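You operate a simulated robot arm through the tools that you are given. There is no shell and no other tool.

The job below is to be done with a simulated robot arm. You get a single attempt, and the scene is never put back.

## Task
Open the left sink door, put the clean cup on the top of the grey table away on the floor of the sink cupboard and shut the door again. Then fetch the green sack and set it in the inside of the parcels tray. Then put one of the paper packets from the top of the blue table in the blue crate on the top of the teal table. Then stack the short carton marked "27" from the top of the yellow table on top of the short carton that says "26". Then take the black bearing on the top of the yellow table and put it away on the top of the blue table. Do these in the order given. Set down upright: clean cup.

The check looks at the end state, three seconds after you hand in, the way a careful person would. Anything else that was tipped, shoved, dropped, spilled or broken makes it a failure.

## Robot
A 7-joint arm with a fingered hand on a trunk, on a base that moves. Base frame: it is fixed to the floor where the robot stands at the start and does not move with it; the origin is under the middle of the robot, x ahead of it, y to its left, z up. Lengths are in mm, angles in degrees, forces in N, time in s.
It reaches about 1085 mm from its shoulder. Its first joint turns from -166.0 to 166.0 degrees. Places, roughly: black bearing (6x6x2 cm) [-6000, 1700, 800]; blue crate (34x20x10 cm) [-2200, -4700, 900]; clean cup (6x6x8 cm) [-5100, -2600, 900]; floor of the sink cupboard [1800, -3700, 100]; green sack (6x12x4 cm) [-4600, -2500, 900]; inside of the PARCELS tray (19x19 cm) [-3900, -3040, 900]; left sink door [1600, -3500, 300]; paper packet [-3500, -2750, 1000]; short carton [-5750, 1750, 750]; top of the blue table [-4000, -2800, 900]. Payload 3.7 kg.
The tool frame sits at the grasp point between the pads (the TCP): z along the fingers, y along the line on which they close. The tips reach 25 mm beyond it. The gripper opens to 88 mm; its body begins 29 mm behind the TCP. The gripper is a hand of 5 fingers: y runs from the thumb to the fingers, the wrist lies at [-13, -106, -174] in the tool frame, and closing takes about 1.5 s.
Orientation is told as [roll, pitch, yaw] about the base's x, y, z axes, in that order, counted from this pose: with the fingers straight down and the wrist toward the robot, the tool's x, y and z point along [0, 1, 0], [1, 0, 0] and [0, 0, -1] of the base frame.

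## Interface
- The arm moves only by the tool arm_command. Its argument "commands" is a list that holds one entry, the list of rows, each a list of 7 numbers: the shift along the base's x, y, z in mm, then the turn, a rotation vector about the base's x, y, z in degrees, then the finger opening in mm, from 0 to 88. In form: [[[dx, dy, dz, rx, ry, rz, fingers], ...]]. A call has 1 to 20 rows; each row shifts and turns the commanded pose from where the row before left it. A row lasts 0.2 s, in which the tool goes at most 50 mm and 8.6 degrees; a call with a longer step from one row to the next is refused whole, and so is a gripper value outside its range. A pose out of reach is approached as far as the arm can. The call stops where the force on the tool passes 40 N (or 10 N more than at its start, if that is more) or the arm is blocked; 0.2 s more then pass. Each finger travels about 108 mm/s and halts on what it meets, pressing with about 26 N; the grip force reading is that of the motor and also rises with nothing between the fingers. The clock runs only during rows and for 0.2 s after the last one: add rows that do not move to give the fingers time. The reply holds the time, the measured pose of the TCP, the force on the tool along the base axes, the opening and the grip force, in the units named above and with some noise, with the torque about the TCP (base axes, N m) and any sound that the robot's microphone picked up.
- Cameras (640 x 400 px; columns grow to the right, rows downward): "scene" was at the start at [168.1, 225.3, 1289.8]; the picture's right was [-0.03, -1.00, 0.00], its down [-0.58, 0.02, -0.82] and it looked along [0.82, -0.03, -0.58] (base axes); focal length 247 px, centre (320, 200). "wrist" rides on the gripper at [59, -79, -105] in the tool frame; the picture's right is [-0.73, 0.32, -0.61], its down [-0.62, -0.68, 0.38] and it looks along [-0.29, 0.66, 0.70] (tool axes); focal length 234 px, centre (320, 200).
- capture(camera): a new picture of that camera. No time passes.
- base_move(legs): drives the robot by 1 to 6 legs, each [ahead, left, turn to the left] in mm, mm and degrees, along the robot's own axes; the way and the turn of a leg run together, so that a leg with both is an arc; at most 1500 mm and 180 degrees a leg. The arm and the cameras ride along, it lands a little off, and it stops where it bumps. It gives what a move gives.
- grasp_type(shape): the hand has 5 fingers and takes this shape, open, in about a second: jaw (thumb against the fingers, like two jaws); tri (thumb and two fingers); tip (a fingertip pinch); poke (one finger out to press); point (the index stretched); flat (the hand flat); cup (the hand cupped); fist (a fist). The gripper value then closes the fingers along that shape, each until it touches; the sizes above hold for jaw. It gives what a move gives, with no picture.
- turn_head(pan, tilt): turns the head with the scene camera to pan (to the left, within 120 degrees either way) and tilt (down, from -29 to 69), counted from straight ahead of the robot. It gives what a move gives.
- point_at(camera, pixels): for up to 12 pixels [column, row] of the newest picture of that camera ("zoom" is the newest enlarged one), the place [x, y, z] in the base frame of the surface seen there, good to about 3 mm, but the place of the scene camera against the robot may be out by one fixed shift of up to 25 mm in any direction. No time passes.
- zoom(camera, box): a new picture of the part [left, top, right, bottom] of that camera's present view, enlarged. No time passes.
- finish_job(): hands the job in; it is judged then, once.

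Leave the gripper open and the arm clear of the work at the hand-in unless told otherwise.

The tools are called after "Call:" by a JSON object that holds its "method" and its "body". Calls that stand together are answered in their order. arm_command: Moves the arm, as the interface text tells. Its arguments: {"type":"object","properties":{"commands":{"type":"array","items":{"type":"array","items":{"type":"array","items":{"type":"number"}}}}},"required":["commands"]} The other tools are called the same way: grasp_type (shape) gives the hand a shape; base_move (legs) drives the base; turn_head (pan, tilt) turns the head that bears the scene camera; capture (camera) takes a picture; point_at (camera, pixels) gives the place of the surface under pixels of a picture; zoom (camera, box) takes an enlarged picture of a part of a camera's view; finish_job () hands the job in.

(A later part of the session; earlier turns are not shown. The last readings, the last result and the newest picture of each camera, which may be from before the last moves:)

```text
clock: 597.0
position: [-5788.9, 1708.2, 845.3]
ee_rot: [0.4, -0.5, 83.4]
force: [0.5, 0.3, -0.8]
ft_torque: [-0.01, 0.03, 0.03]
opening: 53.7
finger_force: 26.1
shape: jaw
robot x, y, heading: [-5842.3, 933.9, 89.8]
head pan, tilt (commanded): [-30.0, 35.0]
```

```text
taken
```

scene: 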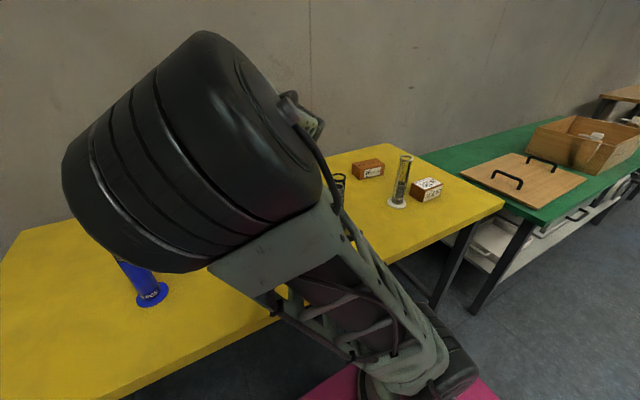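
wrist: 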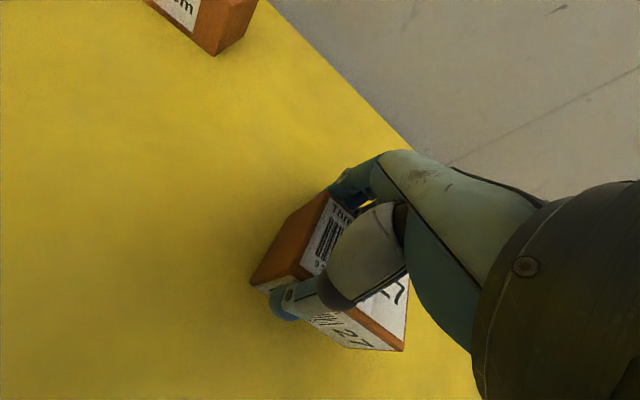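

Gripped at 53.7 mm with 26 N. I lift 60 mm and check that the carton hangs level.

Call:
{"method": "arm_command", "body": {"commands": [[[0, 0, 6, 0, 0, 0, 30], [0, 0, 14, 0, 0, 0, 30], [0, 0, 20, 0, 0, 0, 30], [0, 0, 20, 0, 0, 0, 30], [0, 0, 0, 0, 0, 0, 30]]]}}

Call:
{"method": "capture", "body": {"camera": "wrist"}}

Call:
{"method": "turn_head", "body": {"pan": -5, "tilt": 40}}

Call:
{"method": "capture", "body": {"camera": "scene"}}

```text
clock: 598.2
position: [-5788.9, 1707.9, 906.0]
ee_rot: [0.3, -0.6, 83.4]
force: [-0.8, 0.0, -3.1]
ft_torque: [-0.01, 0.07, -0.01]
opening: 53.9
finger_force: 25.4
shape: jaw
robot x, y, heading: [-5846.3, 931.7, 89.8]
head pan, tilt (commanded): [-30.0, 35.0]
```

```text
taken
```

wrist: 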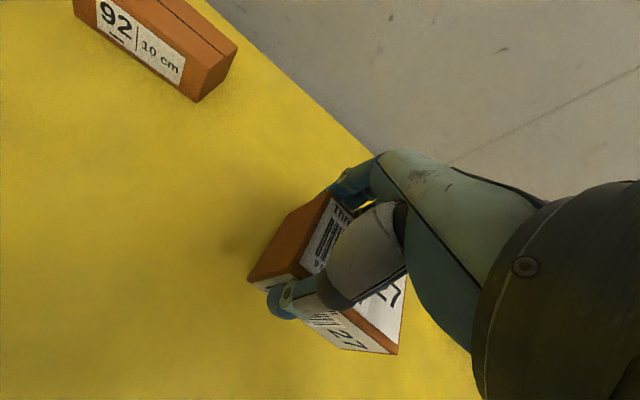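

```text
clock: 599.1
position: [-5788.8, 1708.4, 906.6]
ee_rot: [0.3, -0.5, 83.4]
force: [-0.3, -0.6, -3.2]
ft_torque: [-0.01, 0.08, -0.01]
opening: 54.3
finger_force: 25.6
shape: jaw
robot x, y, heading: [-5845.3, 929.0, 90.1]
head pan, tilt (commanded): [-5.0, 40.0]
```

```text
taken
```

scene: 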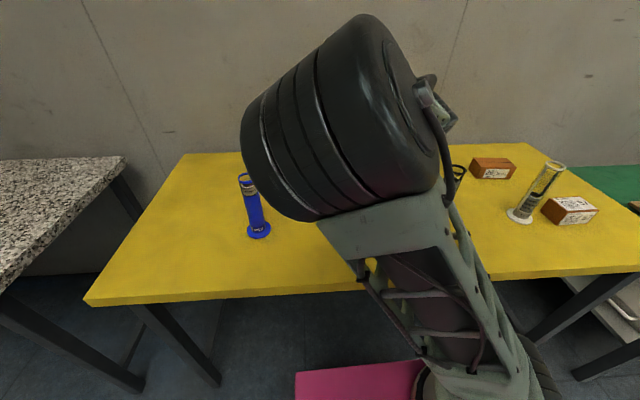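

The carton hangs (3.1 N). I check its level by measuring its top face and lower corners.

Call:
{"method": "point_at", "body": {"camera": "wrist", "pixels": [[392, 300], [320, 225], [335, 205], [385, 310], [398, 350], [250, 280], [300, 265], [370, 345], [330, 320]]}}

```text
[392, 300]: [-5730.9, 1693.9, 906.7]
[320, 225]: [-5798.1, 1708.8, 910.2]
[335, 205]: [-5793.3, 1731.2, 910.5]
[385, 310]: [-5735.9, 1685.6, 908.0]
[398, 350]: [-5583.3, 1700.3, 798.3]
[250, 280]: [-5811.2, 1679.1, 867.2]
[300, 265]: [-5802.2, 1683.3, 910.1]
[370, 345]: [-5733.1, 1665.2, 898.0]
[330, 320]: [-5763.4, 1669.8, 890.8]
```

Level within ~3 mm. I raise it to z≈1000 and watch the elbow near the head.

Call:
{"method": "arm_command", "body": {"commands": [[[0, 0, 20, 0, 0, 0, 30], [0, 0, 25, 0, 0, 0, 30], [0, 0, 25, 0, 0, 0, 30], [0, 0, 25, 0, 0, 0, 30], [0, 0, 0, 0, 0, 0, 30]]]}}

Call:
{"method": "capture", "body": {"camera": "scene"}}

```text
clock: 600.3
position: [-5788.7, 1706.5, 1000.5]
ee_rot: [0.4, -0.4, 83.4]
force: [0.8, 0.2, -2.5]
ft_torque: [0.04, 0.08, -0.01]
opening: 53.9
finger_force: 26.1
shape: jaw
robot x, y, heading: [-5847.8, 930.5, 90.0]
head pan, tilt (commanded): [-5.0, 40.0]
```

```text
taken
```

scene: 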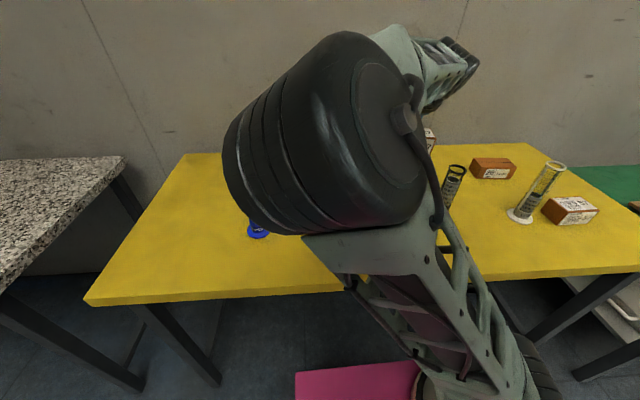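

Stable. I strafe the base right 341 mm so that the carton comes over carton 26 without changing the arm's pose.

Call:
{"method": "base_move", "body": {"legs": [[0, -341, 0]]}}

Call:
{"method": "capture", "body": {"camera": "wrist"}}

Call:
{"method": "capture", "body": {"camera": "scene"}}

```text
clock: 602.6
position: [-5435.1, 1706.3, 999.6]
ee_rot: [0.5, -0.5, 83.1]
force: [-0.4, 0.6, -0.9]
ft_torque: [0.01, 0.08, -0.05]
opening: 54.0
finger_force: 26.2
shape: jaw
robot x, y, heading: [-5494.9, 934.4, 89.9]
head pan, tilt (commanded): [-5.0, 40.0]
```

```text
taken
```

wrist: 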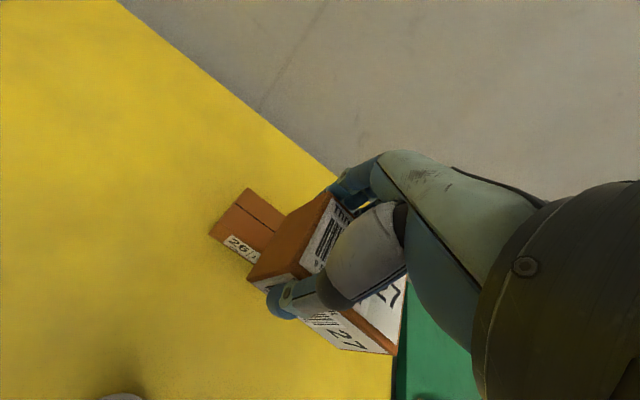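

```text
taken
```

scene: 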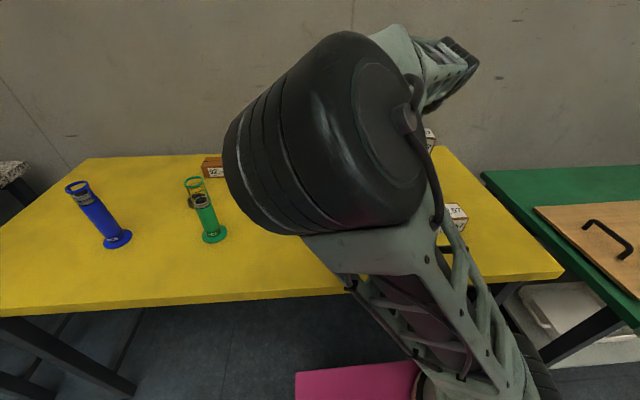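

I move the carton 74 mm deeper and 12 mm left, over carton 26, and check the alignment.

Call:
{"method": "arm_command", "body": {"commands": [[[-3, 20, 0, 0, 0, 0, 30], [-3, 20, 0, 0, 0, 0, 30], [-3, 18, 0, 0, 0, 0, 30], [-3, 16, 0, 0, 0, 0.3, 30], [0, 0, 0, 0, 0, 0, 30]]]}}

Call:
{"method": "capture", "body": {"camera": "wrist"}}

Call:
{"method": "capture", "body": {"camera": "scene"}}

```text
clock: 603.8
position: [-5446.2, 1782.5, 999.7]
ee_rot: [0.4, -0.6, 83.6]
force: [0.4, 0.0, -2.5]
ft_torque: [0.04, 0.07, -0.03]
opening: 53.8
finger_force: 25.7
shape: jaw
robot x, y, heading: [-5497.3, 929.4, 89.9]
head pan, tilt (commanded): [-5.0, 40.0]
```

```text
taken
```

wrist: 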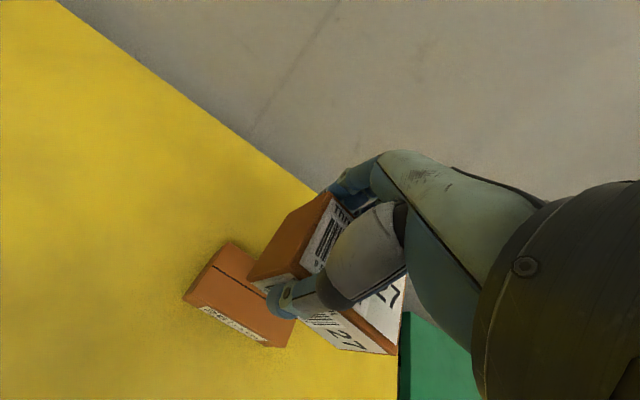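

```text
taken
```

scene: 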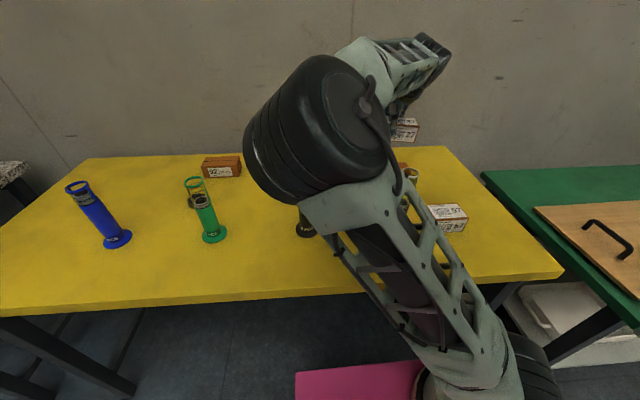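

I verify carton 26's visible corners against the earlier measurement.

Call:
{"method": "zoom", "body": {"camera": "wrist", "box": [170, 180, 420, 370]}}

```text
2.11 times, centred on (295, 275) of wrist
```

zoom: 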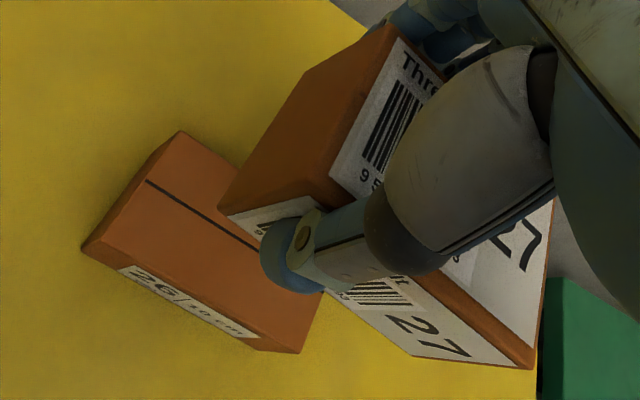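

Call:
{"method": "point_at", "body": {"camera": "zoom", "pixels": [[182, 138], [112, 262], [300, 348], [148, 182], [200, 200], [235, 215], [335, 195], [530, 360], [548, 215], [375, 85]]}}

```text
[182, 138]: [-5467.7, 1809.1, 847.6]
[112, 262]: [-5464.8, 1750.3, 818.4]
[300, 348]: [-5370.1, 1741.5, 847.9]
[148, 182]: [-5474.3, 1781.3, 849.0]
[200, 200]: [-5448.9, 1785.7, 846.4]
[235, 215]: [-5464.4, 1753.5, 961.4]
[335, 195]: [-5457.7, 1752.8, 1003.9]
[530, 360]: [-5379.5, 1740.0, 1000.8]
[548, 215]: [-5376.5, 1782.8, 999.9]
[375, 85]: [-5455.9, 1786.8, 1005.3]
```

Carton 27 is centred over carton 26 within 3 mm. I lower to just above contact (z≈900).

Call:
{"method": "arm_command", "body": {"commands": [[[-1, 1, -30, 0, 0, 0, 30], [0, 0, -30, 0, 0, 0, 30], [0, 0, -20, 0, 0, 0, 30], [0, 0, -12, 0, 0, 0, 30], [0, 0, -5, 0, 0, 0, 30], [0, 0, 0, 0, 0, 0, 30]]]}}

Call:
{"method": "capture", "body": {"camera": "wrist"}}

```text
clock: 605.2
position: [-5446.9, 1781.6, 903.5]
ee_rot: [0.4, -0.5, 83.4]
force: [-1.1, 0.2, -3.1]
ft_torque: [0.01, 0.06, 0.03]
opening: 53.8
finger_force: 25.8
shape: jaw
robot x, y, heading: [-5490.5, 931.3, 89.7]
head pan, tilt (commanded): [-5.0, 40.0]
```

```text
taken
```

wrist: 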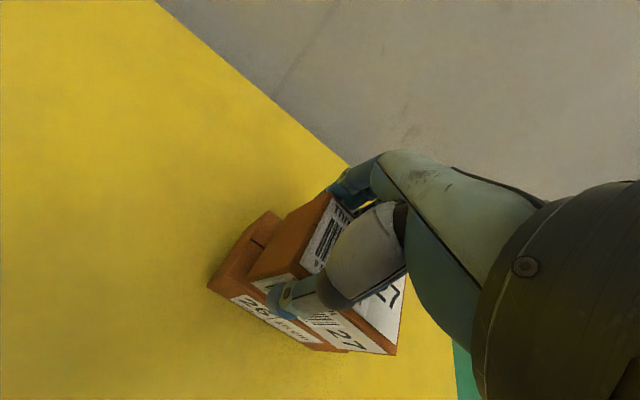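

I lower in 1–2 mm steps and watch for contact.

Call:
{"method": "arm_command", "body": {"commands": [[[0, 0, -2, 0, 0, 0, 30], [0, 0, -2, 0, 0, 0, 30], [0, 0, 0, 0, 0, 0, 30]]]}}

Call:
{"method": "arm_command", "body": {"commands": [[[0, 0, -1.5, 0, 0, 0, 30], [0, 0, -1.5, 0, 0, 0, 30], [0, 0, 0, 0, 0, 0, 30]]]}}

```text
clock: 606.0
position: [-5448.0, 1780.3, 900.0]
ee_rot: [0.2, -0.5, 83.6]
force: [-0.5, -0.4, -3.0]
ft_torque: [0.0, 0.04, 0.02]
opening: 53.9
finger_force: 25.9
shape: jaw
robot x, y, heading: [-5493.5, 935.2, 89.6]
head pan, tilt (commanded): [-5.0, 40.0]
```

```text
clock: 606.8
position: [-5446.5, 1780.8, 897.0]
ee_rot: [0.5, -0.4, 83.3]
force: [-0.2, 1.0, -1.9]
ft_torque: [-0.01, 0.03, -0.01]
opening: 54.0
finger_force: 25.8
shape: jaw
robot x, y, heading: [-5493.2, 926.6, 89.6]
head pan, tilt (commanded): [-5.0, 40.0]
```

The weight is beginning to be carried (−1.9 N). I go on 1 mm at a time.

Call:
{"method": "arm_command", "body": {"commands": [[[0, 0, -1, 0, 0, 0, 30], [0, 0, -1, 0, 0, 0, 30], [0, 0, 0, 0, 0, 0, 30]]]}}

Call:
{"method": "arm_command", "body": {"commands": [[[0, 0, -1, 0, 0, 0, 30], [0, 0, 0, 0, 0, 0, 30]]]}}

Call:
{"method": "capture", "body": {"camera": "wrist"}}

```text
clock: 607.6
position: [-5447.0, 1781.7, 895.4]
ee_rot: [0.3, -0.5, 83.4]
force: [-0.5, -0.3, -1.8]
ft_torque: [-0.04, -0.03, -0.03]
opening: 53.8
finger_force: 26.0
shape: jaw
robot x, y, heading: [-5493.5, 931.1, 89.6]
head pan, tilt (commanded): [-5.0, 40.0]
```

```text
clock: 608.2
position: [-5447.7, 1780.4, 893.0]
ee_rot: [0.4, -0.6, 83.5]
force: [-0.8, 0.7, 0.3]
ft_torque: [-0.01, -0.08, -0.02]
opening: 53.6
finger_force: 26.4
shape: jaw
robot x, y, heading: [-5495.1, 930.3, 89.8]
head pan, tilt (commanded): [-5.0, 40.0]
```

```text
taken
```

wrist: 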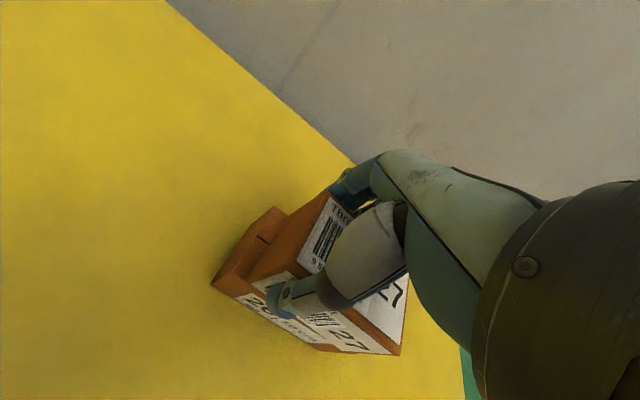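

The carton's weight is fully on carton 26 now, at the expected height (893). I open the hand slowly.

Call:
{"method": "arm_command", "body": {"commands": [[[0, 0, 0, 0, 0, 0, 52], [0, 0, 0, 0, 0, 0, 56], [0, 0, 0, 0, 0, 0, 62], [0, 0, 0, 0, 0, 0, 70], [0, 0, 0, 0, 0, 0, 78], [0, 0, 0, 0, 0, 0, 86], [0, 0, 0, 0, 0, 0, 86]]]}}

Call:
{"method": "capture", "body": {"camera": "wrist"}}

```text
clock: 609.8
position: [-5447.2, 1780.9, 893.1]
ee_rot: [0.4, -0.4, 83.4]
force: [0.2, 0.2, 0.1]
ft_torque: [-0.03, 0.0, -0.06]
opening: 85.7
finger_force: 0.0
shape: jaw
robot x, y, heading: [-5492.0, 934.2, 89.9]
head pan, tilt (commanded): [-5.0, 40.0]
```

```text
taken
```

wrist: 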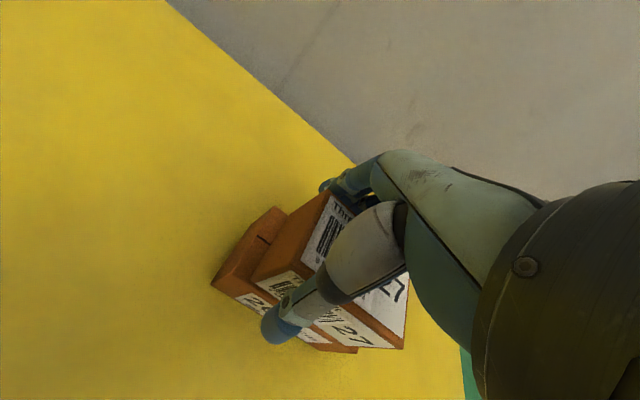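

The stack stands. I raise the hand straight up and inspect it.

Call:
{"method": "arm_command", "body": {"commands": [[[0, 0, 10, 0, 0, 0, 86], [0, 0, 20, 0, 0, 0, 86], [0, 0, 25, 0, 0, 0, 86], [0, 0, 30, 0, 0, 0, 86], [0, 0, 30, 0, 0, 0, 86], [0, 0, 0, 0, 0, 0, 86]]]}}

Call:
{"method": "capture", "body": {"camera": "wrist"}}

Call:
{"method": "turn_head", "body": {"pan": -25, "tilt": 30}}

Call:
{"method": "capture", "body": {"camera": "scene"}}

```text
clock: 611.2
position: [-5446.4, 1780.4, 1009.3]
ee_rot: [0.5, -0.6, 83.4]
force: [0.1, 0.3, 0.0]
ft_torque: [0.02, -0.02, 0.0]
opening: 85.7
finger_force: 0.1
shape: jaw
robot x, y, heading: [-5496.4, 933.0, 90.0]
head pan, tilt (commanded): [-5.0, 40.0]
```

```text
taken
```

wrist: 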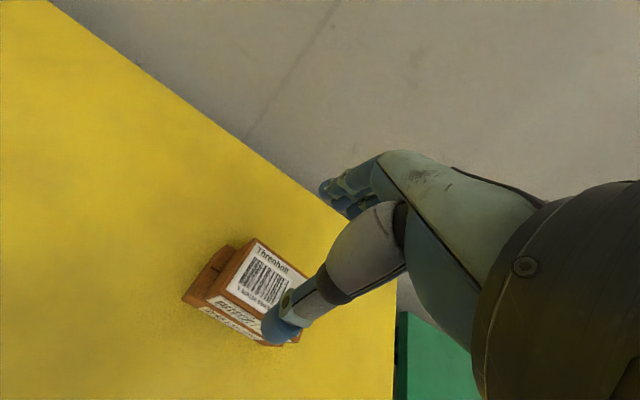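

```text
clock: 612.0
position: [-5445.9, 1781.4, 1007.8]
ee_rot: [0.4, -0.5, 83.4]
force: [0.0, 0.1, -0.4]
ft_torque: [-0.01, -0.02, 0.01]
opening: 85.8
finger_force: 0.0
shape: jaw
robot x, y, heading: [-5494.1, 931.4, 89.8]
head pan, tilt (commanded): [-25.0, 30.0]
```

```text
taken
```

scene: 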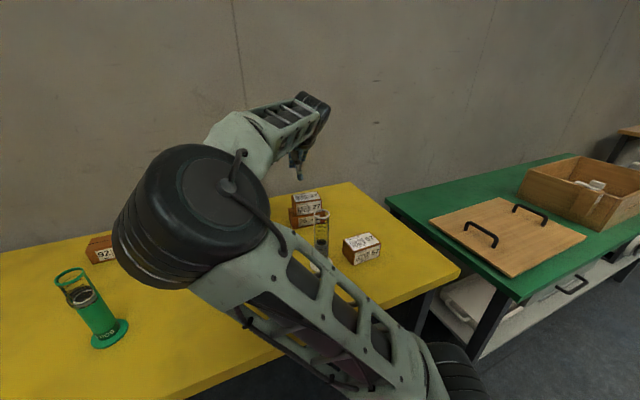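

Carton 27 stands squarely on 26. Next the bearing. I strafe the base left 575 mm so that the hand comes above the bearing's area.

Call:
{"method": "base_move", "body": {"legs": [[0, 575, 0]]}}

Call:
{"method": "capture", "body": {"camera": "wrist"}}

Call:
{"method": "turn_head", "body": {"pan": -5, "tilt": 35}}

Call:
{"method": "capture", "body": {"camera": "scene"}}

```text
clock: 615.3
position: [-6036.8, 1780.6, 1006.2]
ee_rot: [0.4, -0.5, 84.0]
force: [0.8, -0.1, 0.0]
ft_torque: [0.02, 0.01, -0.01]
opening: 85.6
finger_force: 0.1
shape: jaw
robot x, y, heading: [-6075.3, 930.0, 90.6]
head pan, tilt (commanded): [-25.0, 30.0]
```

```text
taken
```

wrist: 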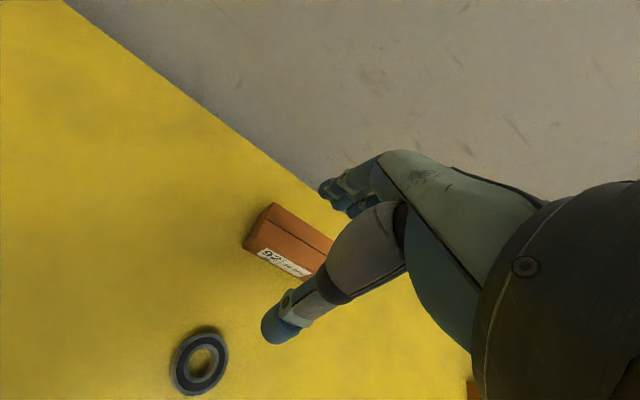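

```text
clock: 616.1
position: [-6036.1, 1780.6, 1008.6]
ee_rot: [0.3, -0.6, 84.0]
force: [-0.2, 0.1, -1.3]
ft_torque: [-0.01, 0.05, -0.03]
opening: 85.7
finger_force: 0.1
shape: jaw
robot x, y, heading: [-6072.7, 931.2, 90.5]
head pan, tilt (commanded): [-5.0, 35.0]
```

```text
taken
```

scene: 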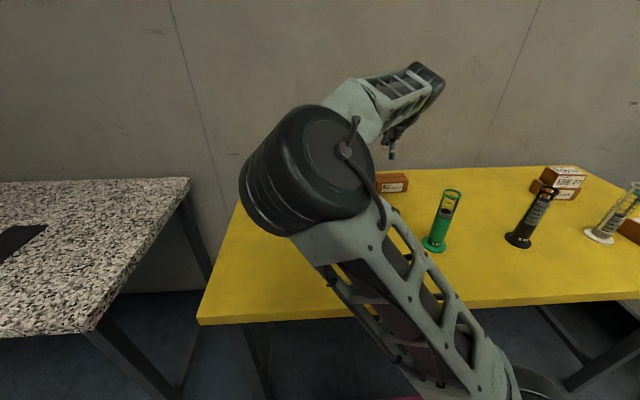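

The bearing with a dark face is at (198,360) in the wrist view. I zoom and measure it.

Call:
{"method": "zoom", "body": {"camera": "wrist", "box": [150, 310, 260, 400]}}

```text
4.44 times, centred on (205, 355) of wrist
```

zoom: 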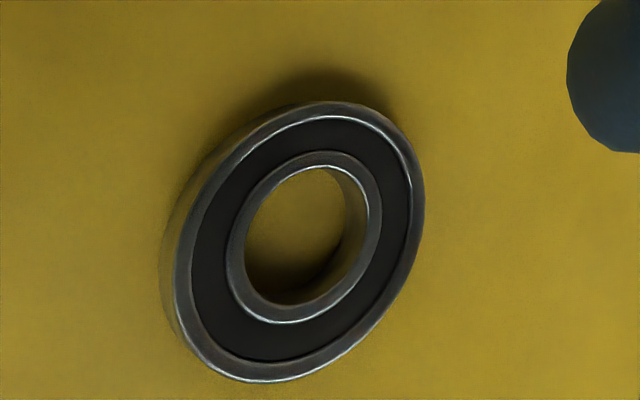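

Call:
{"method": "point_at", "body": {"camera": "zoom", "pixels": [[350, 108], [245, 375], [190, 235], [415, 215], [240, 150], [365, 330], [305, 240], [400, 145], [200, 330]]}}

```text
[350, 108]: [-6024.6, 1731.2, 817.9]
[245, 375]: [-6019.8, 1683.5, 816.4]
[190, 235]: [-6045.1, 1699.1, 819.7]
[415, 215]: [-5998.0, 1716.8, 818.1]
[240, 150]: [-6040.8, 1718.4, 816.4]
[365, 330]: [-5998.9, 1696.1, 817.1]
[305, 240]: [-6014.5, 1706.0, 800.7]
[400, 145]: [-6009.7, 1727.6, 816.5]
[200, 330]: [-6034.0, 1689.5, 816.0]
```

Bearing centre (-6021.5,1708), about 52 mm across, top z≈817. I move above it, turning the hand -16° so that the wrist stays between the tubes, and descend to z≈900.

Call:
{"method": "arm_command", "body": {"commands": [[[4, -18, 0, 0, 0, -4, 80], [4, -18, 0, 0, 0, -4, 80], [4, -18, 0, 0, 0, -4, 80], [3, -19, 0, 0, 0, -4, 80], [0, 0, -30, 0, 0, 0, 80], [0, 0, -40, 0, 0, 0, 80], [0, 0, -38, 0, 0, 0, 80], [0, 0, 0, 0, 0, 0, 80]]]}}

Call:
{"method": "capture", "body": {"camera": "wrist"}}

Call:
{"method": "capture", "body": {"camera": "scene"}}

```text
clock: 617.9
position: [-6020.8, 1710.4, 899.4]
ee_rot: [0.5, -0.4, 68.1]
force: [-0.5, 0.4, 0.8]
ft_torque: [0.0, 0.0, -0.02]
opening: 80.6
finger_force: 0.0
shape: jaw
robot x, y, heading: [-6071.3, 929.1, 90.5]
head pan, tilt (commanded): [-5.0, 35.0]
```

```text
taken
```

wrist: 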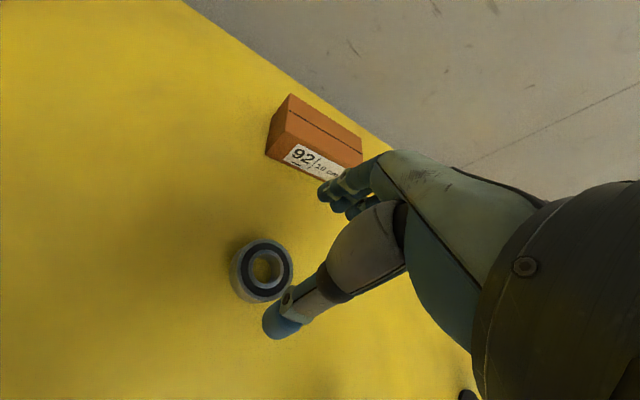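

```text
taken
```

scene: 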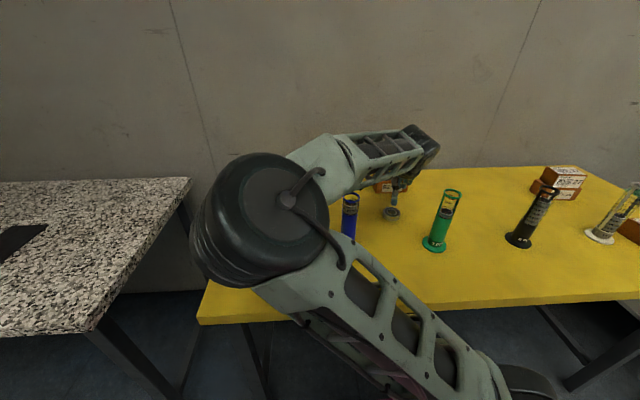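

The forearm passes near the blue tube in this view; I measure both to know the clearance.

Call:
{"method": "point_at", "body": {"camera": "scene", "pixels": [[349, 197], [350, 215], [345, 180], [320, 180], [365, 175], [265, 215], [300, 250], [400, 155], [425, 140], [270, 260], [390, 212]]}}

Call:
{"method": "zoom", "body": {"camera": "scene", "box": [280, 110, 480, 260]}}

```text
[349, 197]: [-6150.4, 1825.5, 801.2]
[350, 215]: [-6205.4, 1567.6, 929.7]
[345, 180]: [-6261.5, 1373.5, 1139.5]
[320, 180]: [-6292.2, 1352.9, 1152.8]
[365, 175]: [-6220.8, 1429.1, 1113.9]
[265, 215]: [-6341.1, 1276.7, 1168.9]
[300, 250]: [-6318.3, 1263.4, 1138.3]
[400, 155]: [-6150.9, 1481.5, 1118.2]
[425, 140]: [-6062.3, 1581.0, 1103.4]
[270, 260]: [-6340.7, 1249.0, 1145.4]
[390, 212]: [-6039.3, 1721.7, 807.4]
```

```text
2.67 times, centred on (380, 185) of scene
```

zoom: 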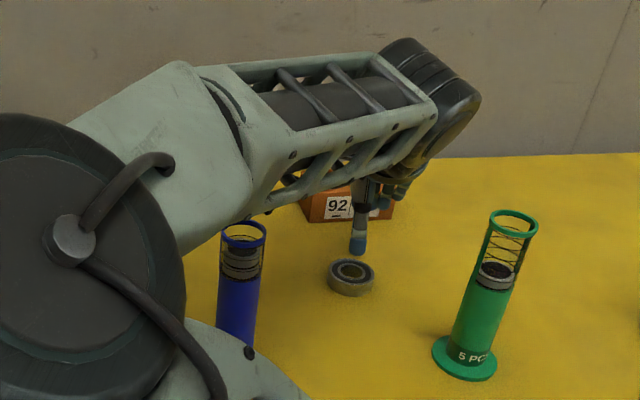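

The forearm would come within ~10 mm of the blue tube. I raise again and shift the base right 150 mm so that the forearm comes in between the two tubes.

Call:
{"method": "arm_command", "body": {"commands": [[[0, 0, 30, 0, 0, 0, 80], [0, 0, 40, 0, 0, 0, 80], [0, 0, 40, 0, 0, 0, 80], [0, 0, 25, 0, 0, 0, 80], [0, 0, 0, 0, 0, 0, 80]]]}}

Call:
{"method": "base_move", "body": {"legs": [[0, -170, 0]]}}

Call:
{"method": "arm_command", "body": {"commands": [[[-30, 0, 0, 0, 0, 0, 80], [-35, 0, 0, 0, 0, 0, 80], [-35, 0, 0, 0, 0, 0, 80], [-35, 0, 0, 0, 0, 0, 80], [-30, 0, 0, 0, 0, 0, 80], [0, 0, 0, 0, 0, 0, 80]]]}}

Call:
{"method": "capture", "body": {"camera": "scene"}}

Call:
{"method": "capture", "body": {"camera": "wrist"}}

```text
clock: 619.1
position: [-6020.5, 1707.4, 1037.3]
ee_rot: [0.4, -0.6, 68.0]
force: [0.5, 0.3, 1.1]
ft_torque: [-0.01, 0.01, -0.01]
opening: 80.2
finger_force: 0.1
shape: jaw
robot x, y, heading: [-6071.8, 928.5, 90.4]
head pan, tilt (commanded): [-5.0, 35.0]
```

```text
clock: 620.6
position: [-5848.0, 1709.0, 1035.8]
ee_rot: [0.4, -0.5, 67.9]
force: [0.9, 0.5, -0.5]
ft_torque: [0.0, -0.01, -0.02]
opening: 80.4
finger_force: 0.1
shape: jaw
robot x, y, heading: [-5900.5, 932.0, 90.3]
head pan, tilt (commanded): [-5.0, 35.0]
```

```text
clock: 622.0
position: [-6014.7, 1710.0, 1038.6]
ee_rot: [0.5, -0.6, 68.0]
force: [0.5, 0.5, -0.9]
ft_torque: [0.0, -0.01, 0.03]
opening: 80.4
finger_force: 0.0
shape: jaw
robot x, y, heading: [-5902.3, 935.1, 90.3]
head pan, tilt (commanded): [-5.0, 35.0]
```

```text
taken
```

scene: 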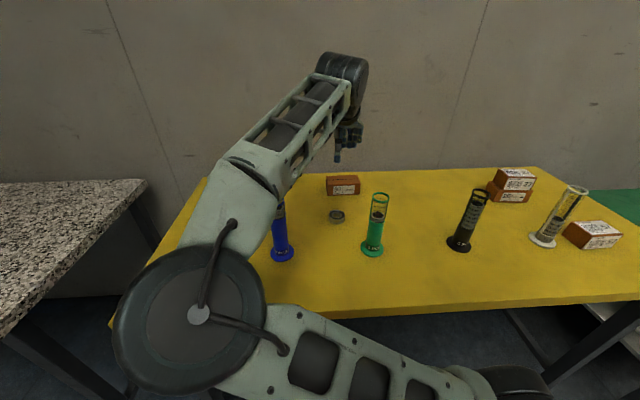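

```text
taken
```

wrist: 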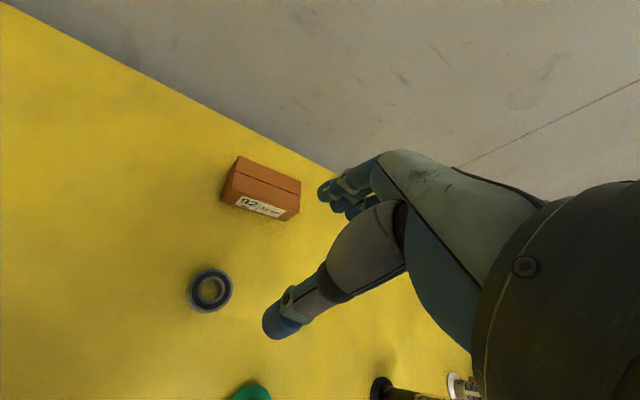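

The elbow dropped further left. I measure it again.

Call:
{"method": "point_at", "body": {"camera": "scene", "pixels": [[195, 315], [140, 330], [230, 200], [265, 165], [320, 90], [280, 215], [290, 170], [250, 340], [350, 370]]}}

```text
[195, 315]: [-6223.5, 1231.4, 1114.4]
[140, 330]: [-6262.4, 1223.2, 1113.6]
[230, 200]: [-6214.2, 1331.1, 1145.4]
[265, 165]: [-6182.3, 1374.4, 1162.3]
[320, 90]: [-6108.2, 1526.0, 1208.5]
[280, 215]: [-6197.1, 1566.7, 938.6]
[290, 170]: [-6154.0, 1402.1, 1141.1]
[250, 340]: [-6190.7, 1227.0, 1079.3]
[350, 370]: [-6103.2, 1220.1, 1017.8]
```

Forearm clearance to the blue tube is now ~30 mm sideways. I align on the bearing and descend in stages, first to z≈930.

Call:
{"method": "arm_command", "body": {"commands": [[[-3.5, -1, -30, 0, 0, 0, 80], [-3.5, -1, -40, 0, 0, 0, 80], [0, 0, -38, 0, 0, 0, 80], [0, 0, 0, 0, 0, 0, 80]]]}}

Call:
{"method": "capture", "body": {"camera": "scene"}}

Call:
{"method": "point_at", "body": {"camera": "scene", "pixels": [[195, 315], [140, 330], [230, 200], [265, 190], [320, 130], [280, 215], [290, 190], [250, 340], [350, 370]]}}

```text
clock: 623.0
position: [-6022.8, 1705.1, 928.8]
ee_rot: [0.4, -0.4, 67.9]
force: [-0.6, -0.4, -0.7]
ft_torque: [-0.03, 0.0, -0.01]
opening: 80.1
finger_force: 0.1
shape: jaw
robot x, y, heading: [-5905.3, 933.4, 90.5]
head pan, tilt (commanded): [-5.0, 35.0]
```

```text
taken
```

scene: 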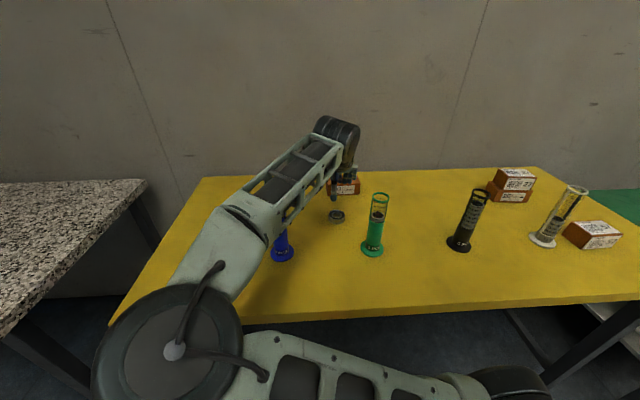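

```text
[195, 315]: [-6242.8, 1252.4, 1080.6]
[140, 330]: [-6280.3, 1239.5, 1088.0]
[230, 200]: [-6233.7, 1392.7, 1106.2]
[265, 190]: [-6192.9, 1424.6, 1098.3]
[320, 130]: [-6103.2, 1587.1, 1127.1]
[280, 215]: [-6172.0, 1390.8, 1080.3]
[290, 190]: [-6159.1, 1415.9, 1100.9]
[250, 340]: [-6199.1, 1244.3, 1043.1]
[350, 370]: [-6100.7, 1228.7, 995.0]
```

Clearance is ~25 mm and would shrink while descending. I shift the base another 100 mm right (raising a little first) so that the forearm runs midway between the tubes.

Call:
{"method": "arm_command", "body": {"commands": [[[0, 0, 30, 0, 0, 0, 80], [0, 0, 40, 0, 0, 0, 80], [0, 0, 0, 0, 0, 0, 80]]]}}

Call:
{"method": "base_move", "body": {"legs": [[0, -100, 0]]}}

Call:
{"method": "arm_command", "body": {"commands": [[[-25, 0, 0, 0, 0, 0, 80], [-25, 0, 0, 0, 0, 0, 80], [-25, 0, 0, 0, 0, 0, 80], [-25, 0, 0, 0, 0, 0, 80], [0, 0, -30, 0, 0, 0, 80], [0, 0, -40, 0, 0, 0, 80], [0, 0, 0, 0, 0, 0, 80]]]}}

Call:
{"method": "capture", "body": {"camera": "scene"}}

Call:
{"method": "capture", "body": {"camera": "wrist"}}

```text
clock: 623.8
position: [-6020.9, 1706.3, 997.4]
ee_rot: [0.4, -0.5, 67.9]
force: [-0.5, -0.2, 0.0]
ft_torque: [-0.04, 0.01, 0.02]
opening: 80.5
finger_force: 0.0
shape: jaw
robot x, y, heading: [-5903.0, 929.1, 90.1]
head pan, tilt (commanded): [-5.0, 35.0]
```

```text
clock: 625.0
position: [-5918.2, 1706.9, 998.9]
ee_rot: [0.4, -0.5, 67.9]
force: [0.6, -0.7, -0.1]
ft_torque: [0.05, 0.01, 0.02]
opening: 80.2
finger_force: 0.2
shape: jaw
robot x, y, heading: [-5797.7, 933.7, 90.4]
head pan, tilt (commanded): [-5.0, 35.0]
```

```text
clock: 626.5
position: [-6013.1, 1705.4, 928.1]
ee_rot: [0.4, -0.5, 68.3]
force: [0.6, 0.2, 0.0]
ft_torque: [-0.01, 0.0, -0.01]
opening: 80.5
finger_force: 0.1
shape: jaw
out of reach, approached as far as the arm can: row 5, 6
robot x, y, heading: [-5800.7, 935.2, 90.2]
head pan, tilt (commanded): [-5.0, 35.0]
```

```text
taken
```

scene: 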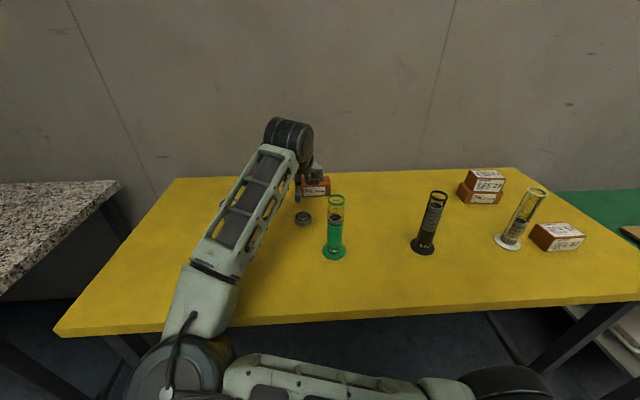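

```text
taken
```

wrist: 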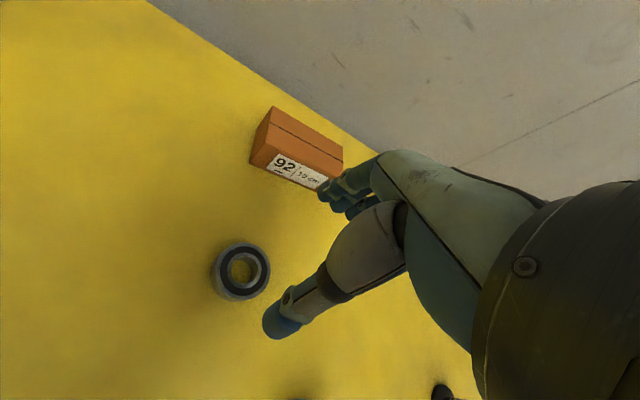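

Out of reach on this side. I measure the forearm's edges here to judge real clearances around the blue tube.

Call:
{"method": "point_at", "body": {"camera": "scene", "pixels": [[222, 215], [268, 222], [240, 215], [262, 160], [298, 160], [268, 135], [312, 135], [185, 370], [200, 290], [240, 295]]}}

Call:
{"method": "zoom", "body": {"camera": "scene", "box": [180, 100, 380, 280]}}

```text
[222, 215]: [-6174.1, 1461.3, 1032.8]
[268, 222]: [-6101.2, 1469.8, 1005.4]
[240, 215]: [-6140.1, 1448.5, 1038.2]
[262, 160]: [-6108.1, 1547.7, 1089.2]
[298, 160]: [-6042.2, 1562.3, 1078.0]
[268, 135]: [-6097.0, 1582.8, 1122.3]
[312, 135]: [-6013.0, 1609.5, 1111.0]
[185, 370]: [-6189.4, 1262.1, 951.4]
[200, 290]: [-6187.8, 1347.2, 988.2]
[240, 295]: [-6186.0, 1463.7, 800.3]
```

```text
2.22 times, centred on (280, 190) of scene
```

zoom: 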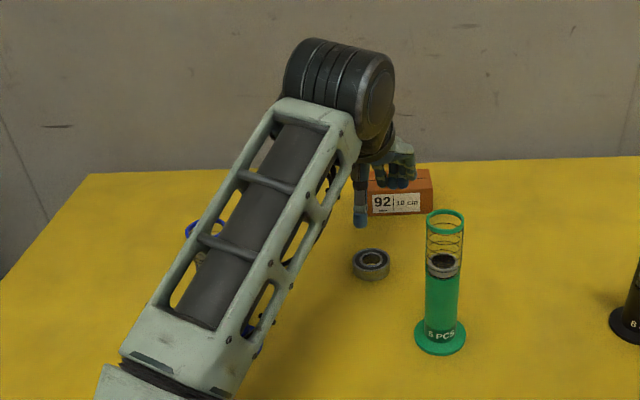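

The forearm is only ~75 mm wide, so clearances are larger than I feared. I shift the base back left 50 mm to stay within reach, and re-align over the bearing.

Call:
{"method": "base_move", "body": {"legs": [[0, 55, 0]]}}

Call:
{"method": "arm_command", "body": {"commands": [[[15, 1, 0, 0, 0, 0, 80], [15, 1, 0, 0, 0, 0, 80], [16, 1, 0, 0, 0, 0, 80], [0, 0, 0, 0, 0, 0, 80]]]}}

Call:
{"method": "capture", "body": {"camera": "scene"}}

Call:
{"method": "capture", "body": {"camera": "wrist"}}

```text
clock: 627.5
position: [-6067.6, 1705.4, 929.2]
ee_rot: [0.5, -0.5, 68.2]
force: [0.0, 0.8, 0.8]
ft_torque: [0.01, -0.01, 0.0]
opening: 80.5
finger_force: 0.0
shape: jaw
robot x, y, heading: [-5851.3, 931.0, 90.1]
head pan, tilt (commanded): [-5.0, 35.0]
```

```text
clock: 628.5
position: [-6023.0, 1709.4, 929.1]
ee_rot: [0.4, -0.4, 68.4]
force: [0.4, -0.2, -0.1]
ft_torque: [-0.03, 0.0, -0.03]
opening: 80.5
finger_force: 0.0
shape: jaw
robot x, y, heading: [-5858.4, 932.1, 90.0]
head pan, tilt (commanded): [-5.0, 35.0]
```

```text
taken
```

scene: 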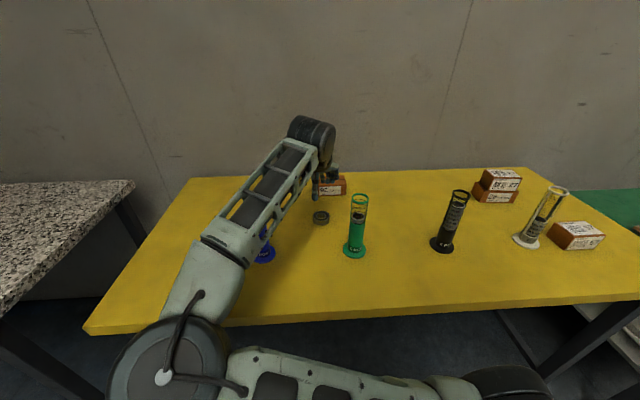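

```text
taken
```

wrist: 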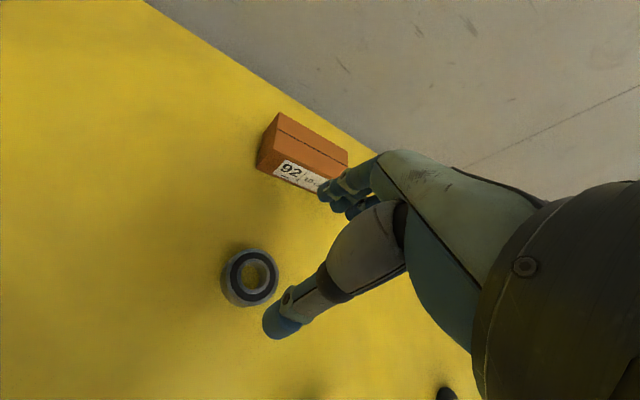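

I re-measure the bearing and the forearm at the tube's depth.

Call:
{"method": "zoom", "body": {"camera": "wrist", "box": [200, 230, 300, 320]}}

Call:
{"method": "point_at", "body": {"camera": "scene", "pixels": [[228, 200], [272, 225], [250, 200], [280, 150], [318, 155], [264, 250], [245, 225], [262, 238], [300, 190], [165, 375]]}}

```text
4.44 times, centred on (250, 275) of wrist
```

zoom: 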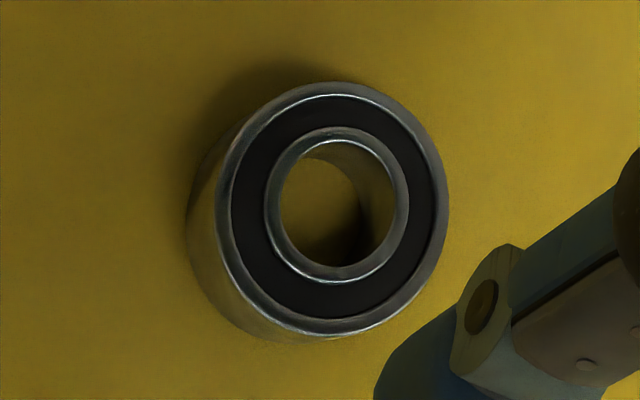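

```text
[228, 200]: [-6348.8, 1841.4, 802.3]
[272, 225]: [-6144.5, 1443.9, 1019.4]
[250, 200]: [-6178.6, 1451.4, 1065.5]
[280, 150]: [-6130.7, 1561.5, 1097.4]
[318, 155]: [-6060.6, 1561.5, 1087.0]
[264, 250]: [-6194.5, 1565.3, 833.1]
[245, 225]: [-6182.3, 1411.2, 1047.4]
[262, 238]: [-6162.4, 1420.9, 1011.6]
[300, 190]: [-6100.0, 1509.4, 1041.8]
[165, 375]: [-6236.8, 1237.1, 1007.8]
```

At the tube's depth the forearm is ~44 mm to the right of the blue tube — good. I measure the bearing rim once more.

Call:
{"method": "point_at", "body": {"camera": "zoom", "pixels": [[222, 205], [443, 205], [325, 88], [335, 328], [250, 125], [415, 295], [410, 120], [255, 290]]}}

```text
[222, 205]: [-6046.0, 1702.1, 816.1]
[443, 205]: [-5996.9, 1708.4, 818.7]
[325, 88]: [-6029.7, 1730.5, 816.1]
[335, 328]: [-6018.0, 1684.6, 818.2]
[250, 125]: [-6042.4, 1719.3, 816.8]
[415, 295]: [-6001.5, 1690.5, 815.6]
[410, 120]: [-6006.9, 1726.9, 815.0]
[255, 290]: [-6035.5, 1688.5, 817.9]
```

Centre (-6022,1706). I descend to z≈865 first.

Call:
{"method": "arm_command", "body": {"commands": [[[1, -3, -22, 0, 0, 0, 80], [0, 0, -22, 0, 0, 0, 80], [0, 0, -20, 0, 0, 0, 80], [0, 0, 0, 0, 0, 0, 80]]]}}

Call:
{"method": "capture", "body": {"camera": "scene"}}

Call:
{"method": "capture", "body": {"camera": "wrist"}}

```text
clock: 629.5
position: [-6021.0, 1706.5, 864.6]
ee_rot: [0.4, -0.6, 68.3]
force: [-1.9, 0.6, 0.5]
ft_torque: [-0.03, 0.03, 0.0]
opening: 80.7
finger_force: 0.0
shape: jaw
robot x, y, heading: [-5856.0, 934.0, 89.7]
head pan, tilt (commanded): [-5.0, 35.0]
```

```text
taken
```

scene: 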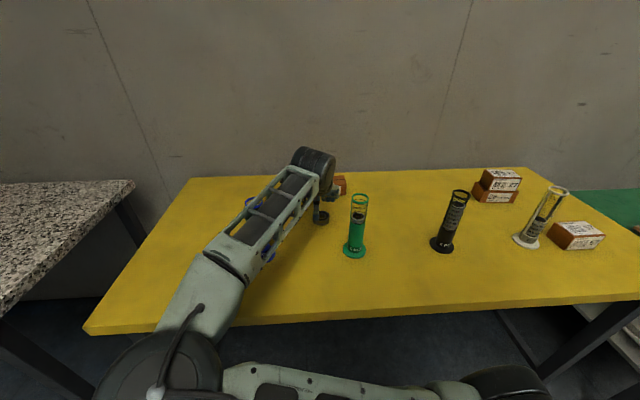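

```text
taken
```

wrist: 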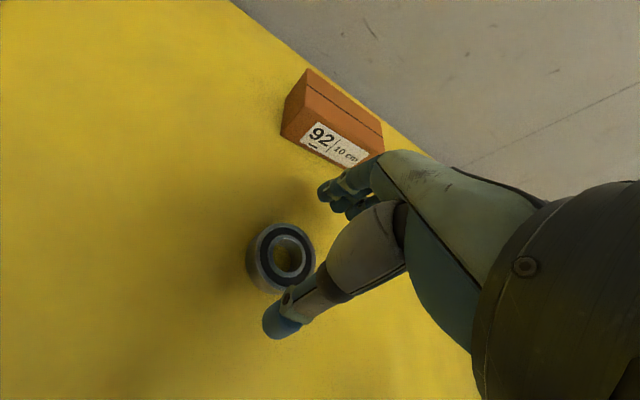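

I check the forearm against the blue tube again (tube rim visible at (250,203)).

Call:
{"method": "zoom", "body": {"camera": "scene", "box": [200, 130, 360, 290]}}

Call:
{"method": "point_at", "body": {"camera": "scene", "pixels": [[250, 203], [262, 190], [270, 180], [282, 172], [315, 180], [268, 250], [300, 215], [240, 225], [262, 240]]}}

```text
2.50 times, centred on (280, 210) of scene
```

zoom: 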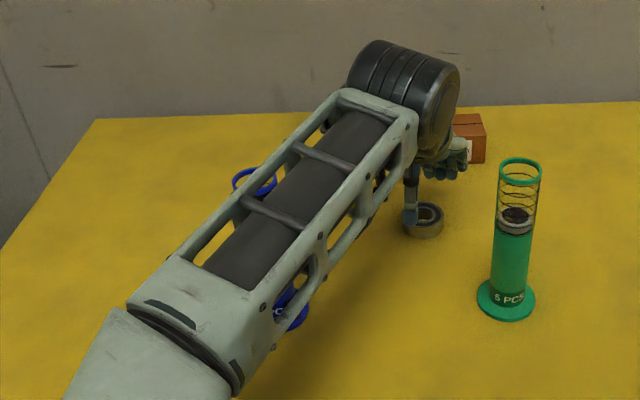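

```text
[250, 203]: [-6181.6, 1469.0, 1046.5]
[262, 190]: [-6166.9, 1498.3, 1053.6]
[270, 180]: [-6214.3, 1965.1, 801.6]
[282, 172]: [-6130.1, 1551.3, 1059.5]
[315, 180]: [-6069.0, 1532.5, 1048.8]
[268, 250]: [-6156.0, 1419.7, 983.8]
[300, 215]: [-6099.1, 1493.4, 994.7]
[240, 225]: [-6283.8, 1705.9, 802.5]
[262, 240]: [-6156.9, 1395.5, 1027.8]
```

45 mm clearance to the blue tube. I descend the last 35 mm.

Call:
{"method": "arm_command", "body": {"commands": [[[-0.5, 0, -14, 0, 0, 0, 80], [0, 0, -12, 0, 0, 0, 80], [0, 0, -7, 0, 0, 0, 80], [0, 0, -2, 0, 0, 0, 80], [0, 0, 0, 0, 0, 0, 80]]]}}

Call:
{"method": "capture", "body": {"camera": "wrist"}}

```text
clock: 630.7
position: [-6022.1, 1705.7, 829.5]
ee_rot: [0.4, -0.5, 68.1]
force: [-0.3, 0.2, 0.2]
ft_torque: [-0.03, 0.0, 0.0]
opening: 80.3
finger_force: 0.0
shape: jaw
robot x, y, heading: [-5853.9, 927.9, 90.1]
head pan, tilt (commanded): [-5.0, 35.0]
```

```text
taken
```

wrist: 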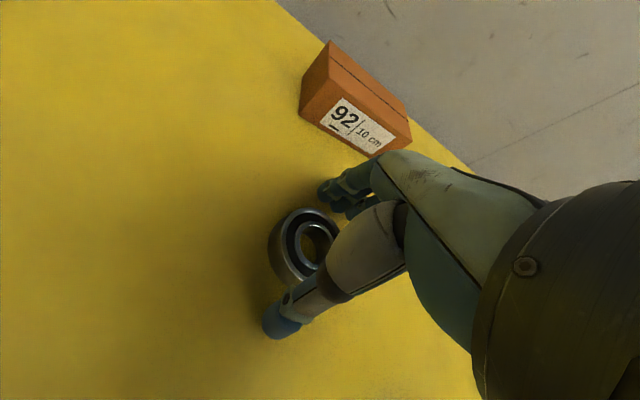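

The bearing is between thumb and fingers. I close on it.

Call:
{"method": "arm_command", "body": {"commands": [[[0, 0, 0, 0, 0, 0, 70], [0, 0, 0, 0, 0, 0, 60], [0, 0, 0, 0, 0, 0, 52], [0, 0, 0, 0, 0, 0, 44], [0, 0, 0, 0, 0, 0, 36], [0, 0, 0, 0, 0, 0, 30], [0, 0, 0, 0, 0, 0, 30], [0, 0, 0, 0, 0, 0, 30]]]}}

Call:
{"method": "capture", "body": {"camera": "wrist"}}

```text
clock: 632.5
position: [-6022.5, 1707.9, 830.3]
ee_rot: [0.5, -0.5, 68.2]
force: [-0.2, -1.0, 0.6]
ft_torque: [0.01, -0.03, 0.0]
opening: 44.5
finger_force: 25.9
shape: jaw
robot x, y, heading: [-5855.3, 929.4, 90.1]
head pan, tilt (commanded): [-5.0, 35.0]
```

```text
taken
```

wrist: 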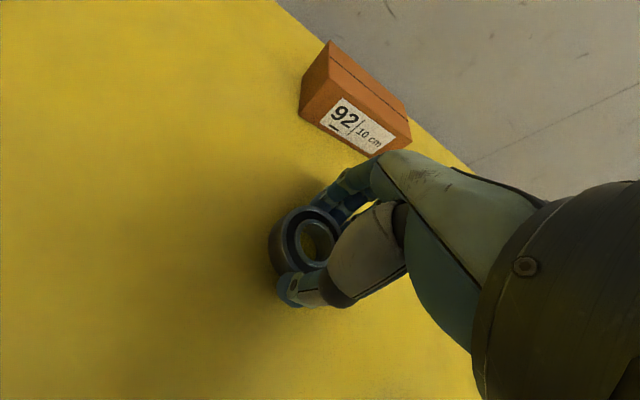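

Gripped at 44.5 mm with 26 N. I lift straight up to z≈1000.

Call:
{"method": "arm_command", "body": {"commands": [[[0, 0, 6, 0, 0, 0, 24], [0, 0, 14, 0, 0, 0, 24], [0, 0, 30, 0, 0, 0, 24], [0, 0, 40, 0, 0, 0, 24], [0, 0, 40, 0, 0, 0, 24], [0, 0, 40, 0, 0, 0, 24], [0, 0, 0, 0, 0, 0, 24]]]}}

Call:
{"method": "capture", "body": {"camera": "wrist"}}

Call:
{"method": "capture", "body": {"camera": "scene"}}

```text
clock: 634.1
position: [-6022.5, 1706.6, 1001.1]
ee_rot: [0.4, -0.5, 68.2]
force: [-0.3, -0.5, -2.7]
ft_torque: [0.02, 0.02, -0.03]
opening: 44.8
finger_force: 26.2
shape: jaw
robot x, y, heading: [-5862.6, 934.5, 90.3]
head pan, tilt (commanded): [-5.0, 35.0]
```

```text
taken
```

wrist: 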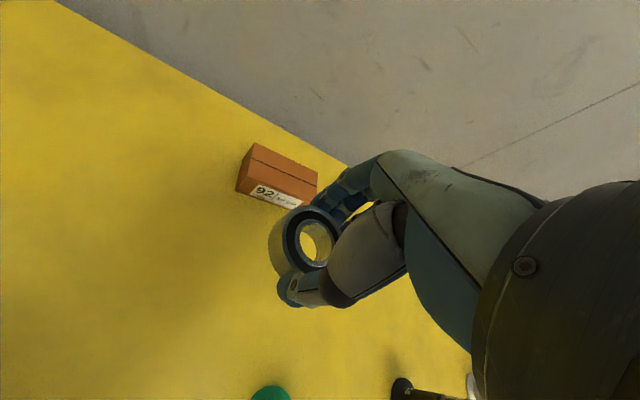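

```text
taken
```

scene: 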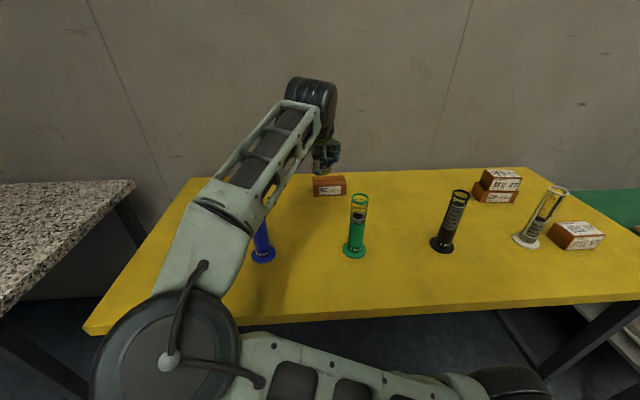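

The bearing is held. I raise to z≈1080 to clear the tubes, then back the base away from the table.

Call:
{"method": "arm_command", "body": {"commands": [[[0, 0, 30, 0, 0, 0, 24], [0, 0, 30, 0, 0, 0, 24], [0, 0, 20, 0, 0, 0, 24], [0, 0, 0, 0, 0, 0, 24]]]}}

Call:
{"method": "capture", "body": {"camera": "scene"}}

```text
clock: 635.1
position: [-6022.6, 1704.7, 1082.4]
ee_rot: [0.4, -0.5, 68.3]
force: [0.6, -0.6, -1.4]
ft_torque: [0.0, -0.01, -0.04]
opening: 44.7
finger_force: 26.0
shape: jaw
robot x, y, heading: [-5856.0, 934.3, 90.1]
head pan, tilt (commanded): [-5.0, 35.0]
```

```text
taken
```

scene: 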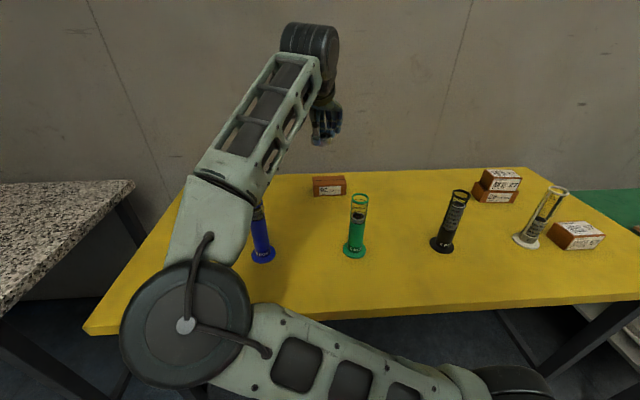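

I back up 400 mm into open floor.

Call:
{"method": "base_move", "body": {"legs": [[-400, 0, 0]]}}

Call:
{"method": "capture", "body": {"camera": "scene"}}

Call:
{"method": "point_at", "body": {"camera": "scene", "pixels": [[185, 325], [240, 300], [210, 210], [300, 60], [130, 330], [185, 370]]}}

```text
clock: 637.6
position: [-6021.8, 1311.4, 1082.1]
ee_rot: [0.5, -0.5, 68.3]
force: [0.2, -0.1, -1.1]
ft_torque: [-0.02, 0.02, 0.03]
opening: 44.8
finger_force: 26.1
shape: jaw
robot x, y, heading: [-5855.2, 542.5, 90.2]
head pan, tilt (commanded): [-5.0, 35.0]
```

```text
taken
```

scene: 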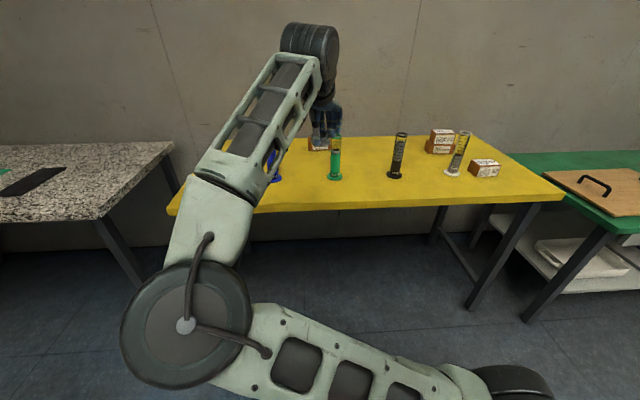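

```text
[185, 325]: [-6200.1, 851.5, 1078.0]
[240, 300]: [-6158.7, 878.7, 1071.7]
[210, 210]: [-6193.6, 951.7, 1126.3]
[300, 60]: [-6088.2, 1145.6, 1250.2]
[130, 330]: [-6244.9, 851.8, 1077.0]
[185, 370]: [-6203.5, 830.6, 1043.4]
```

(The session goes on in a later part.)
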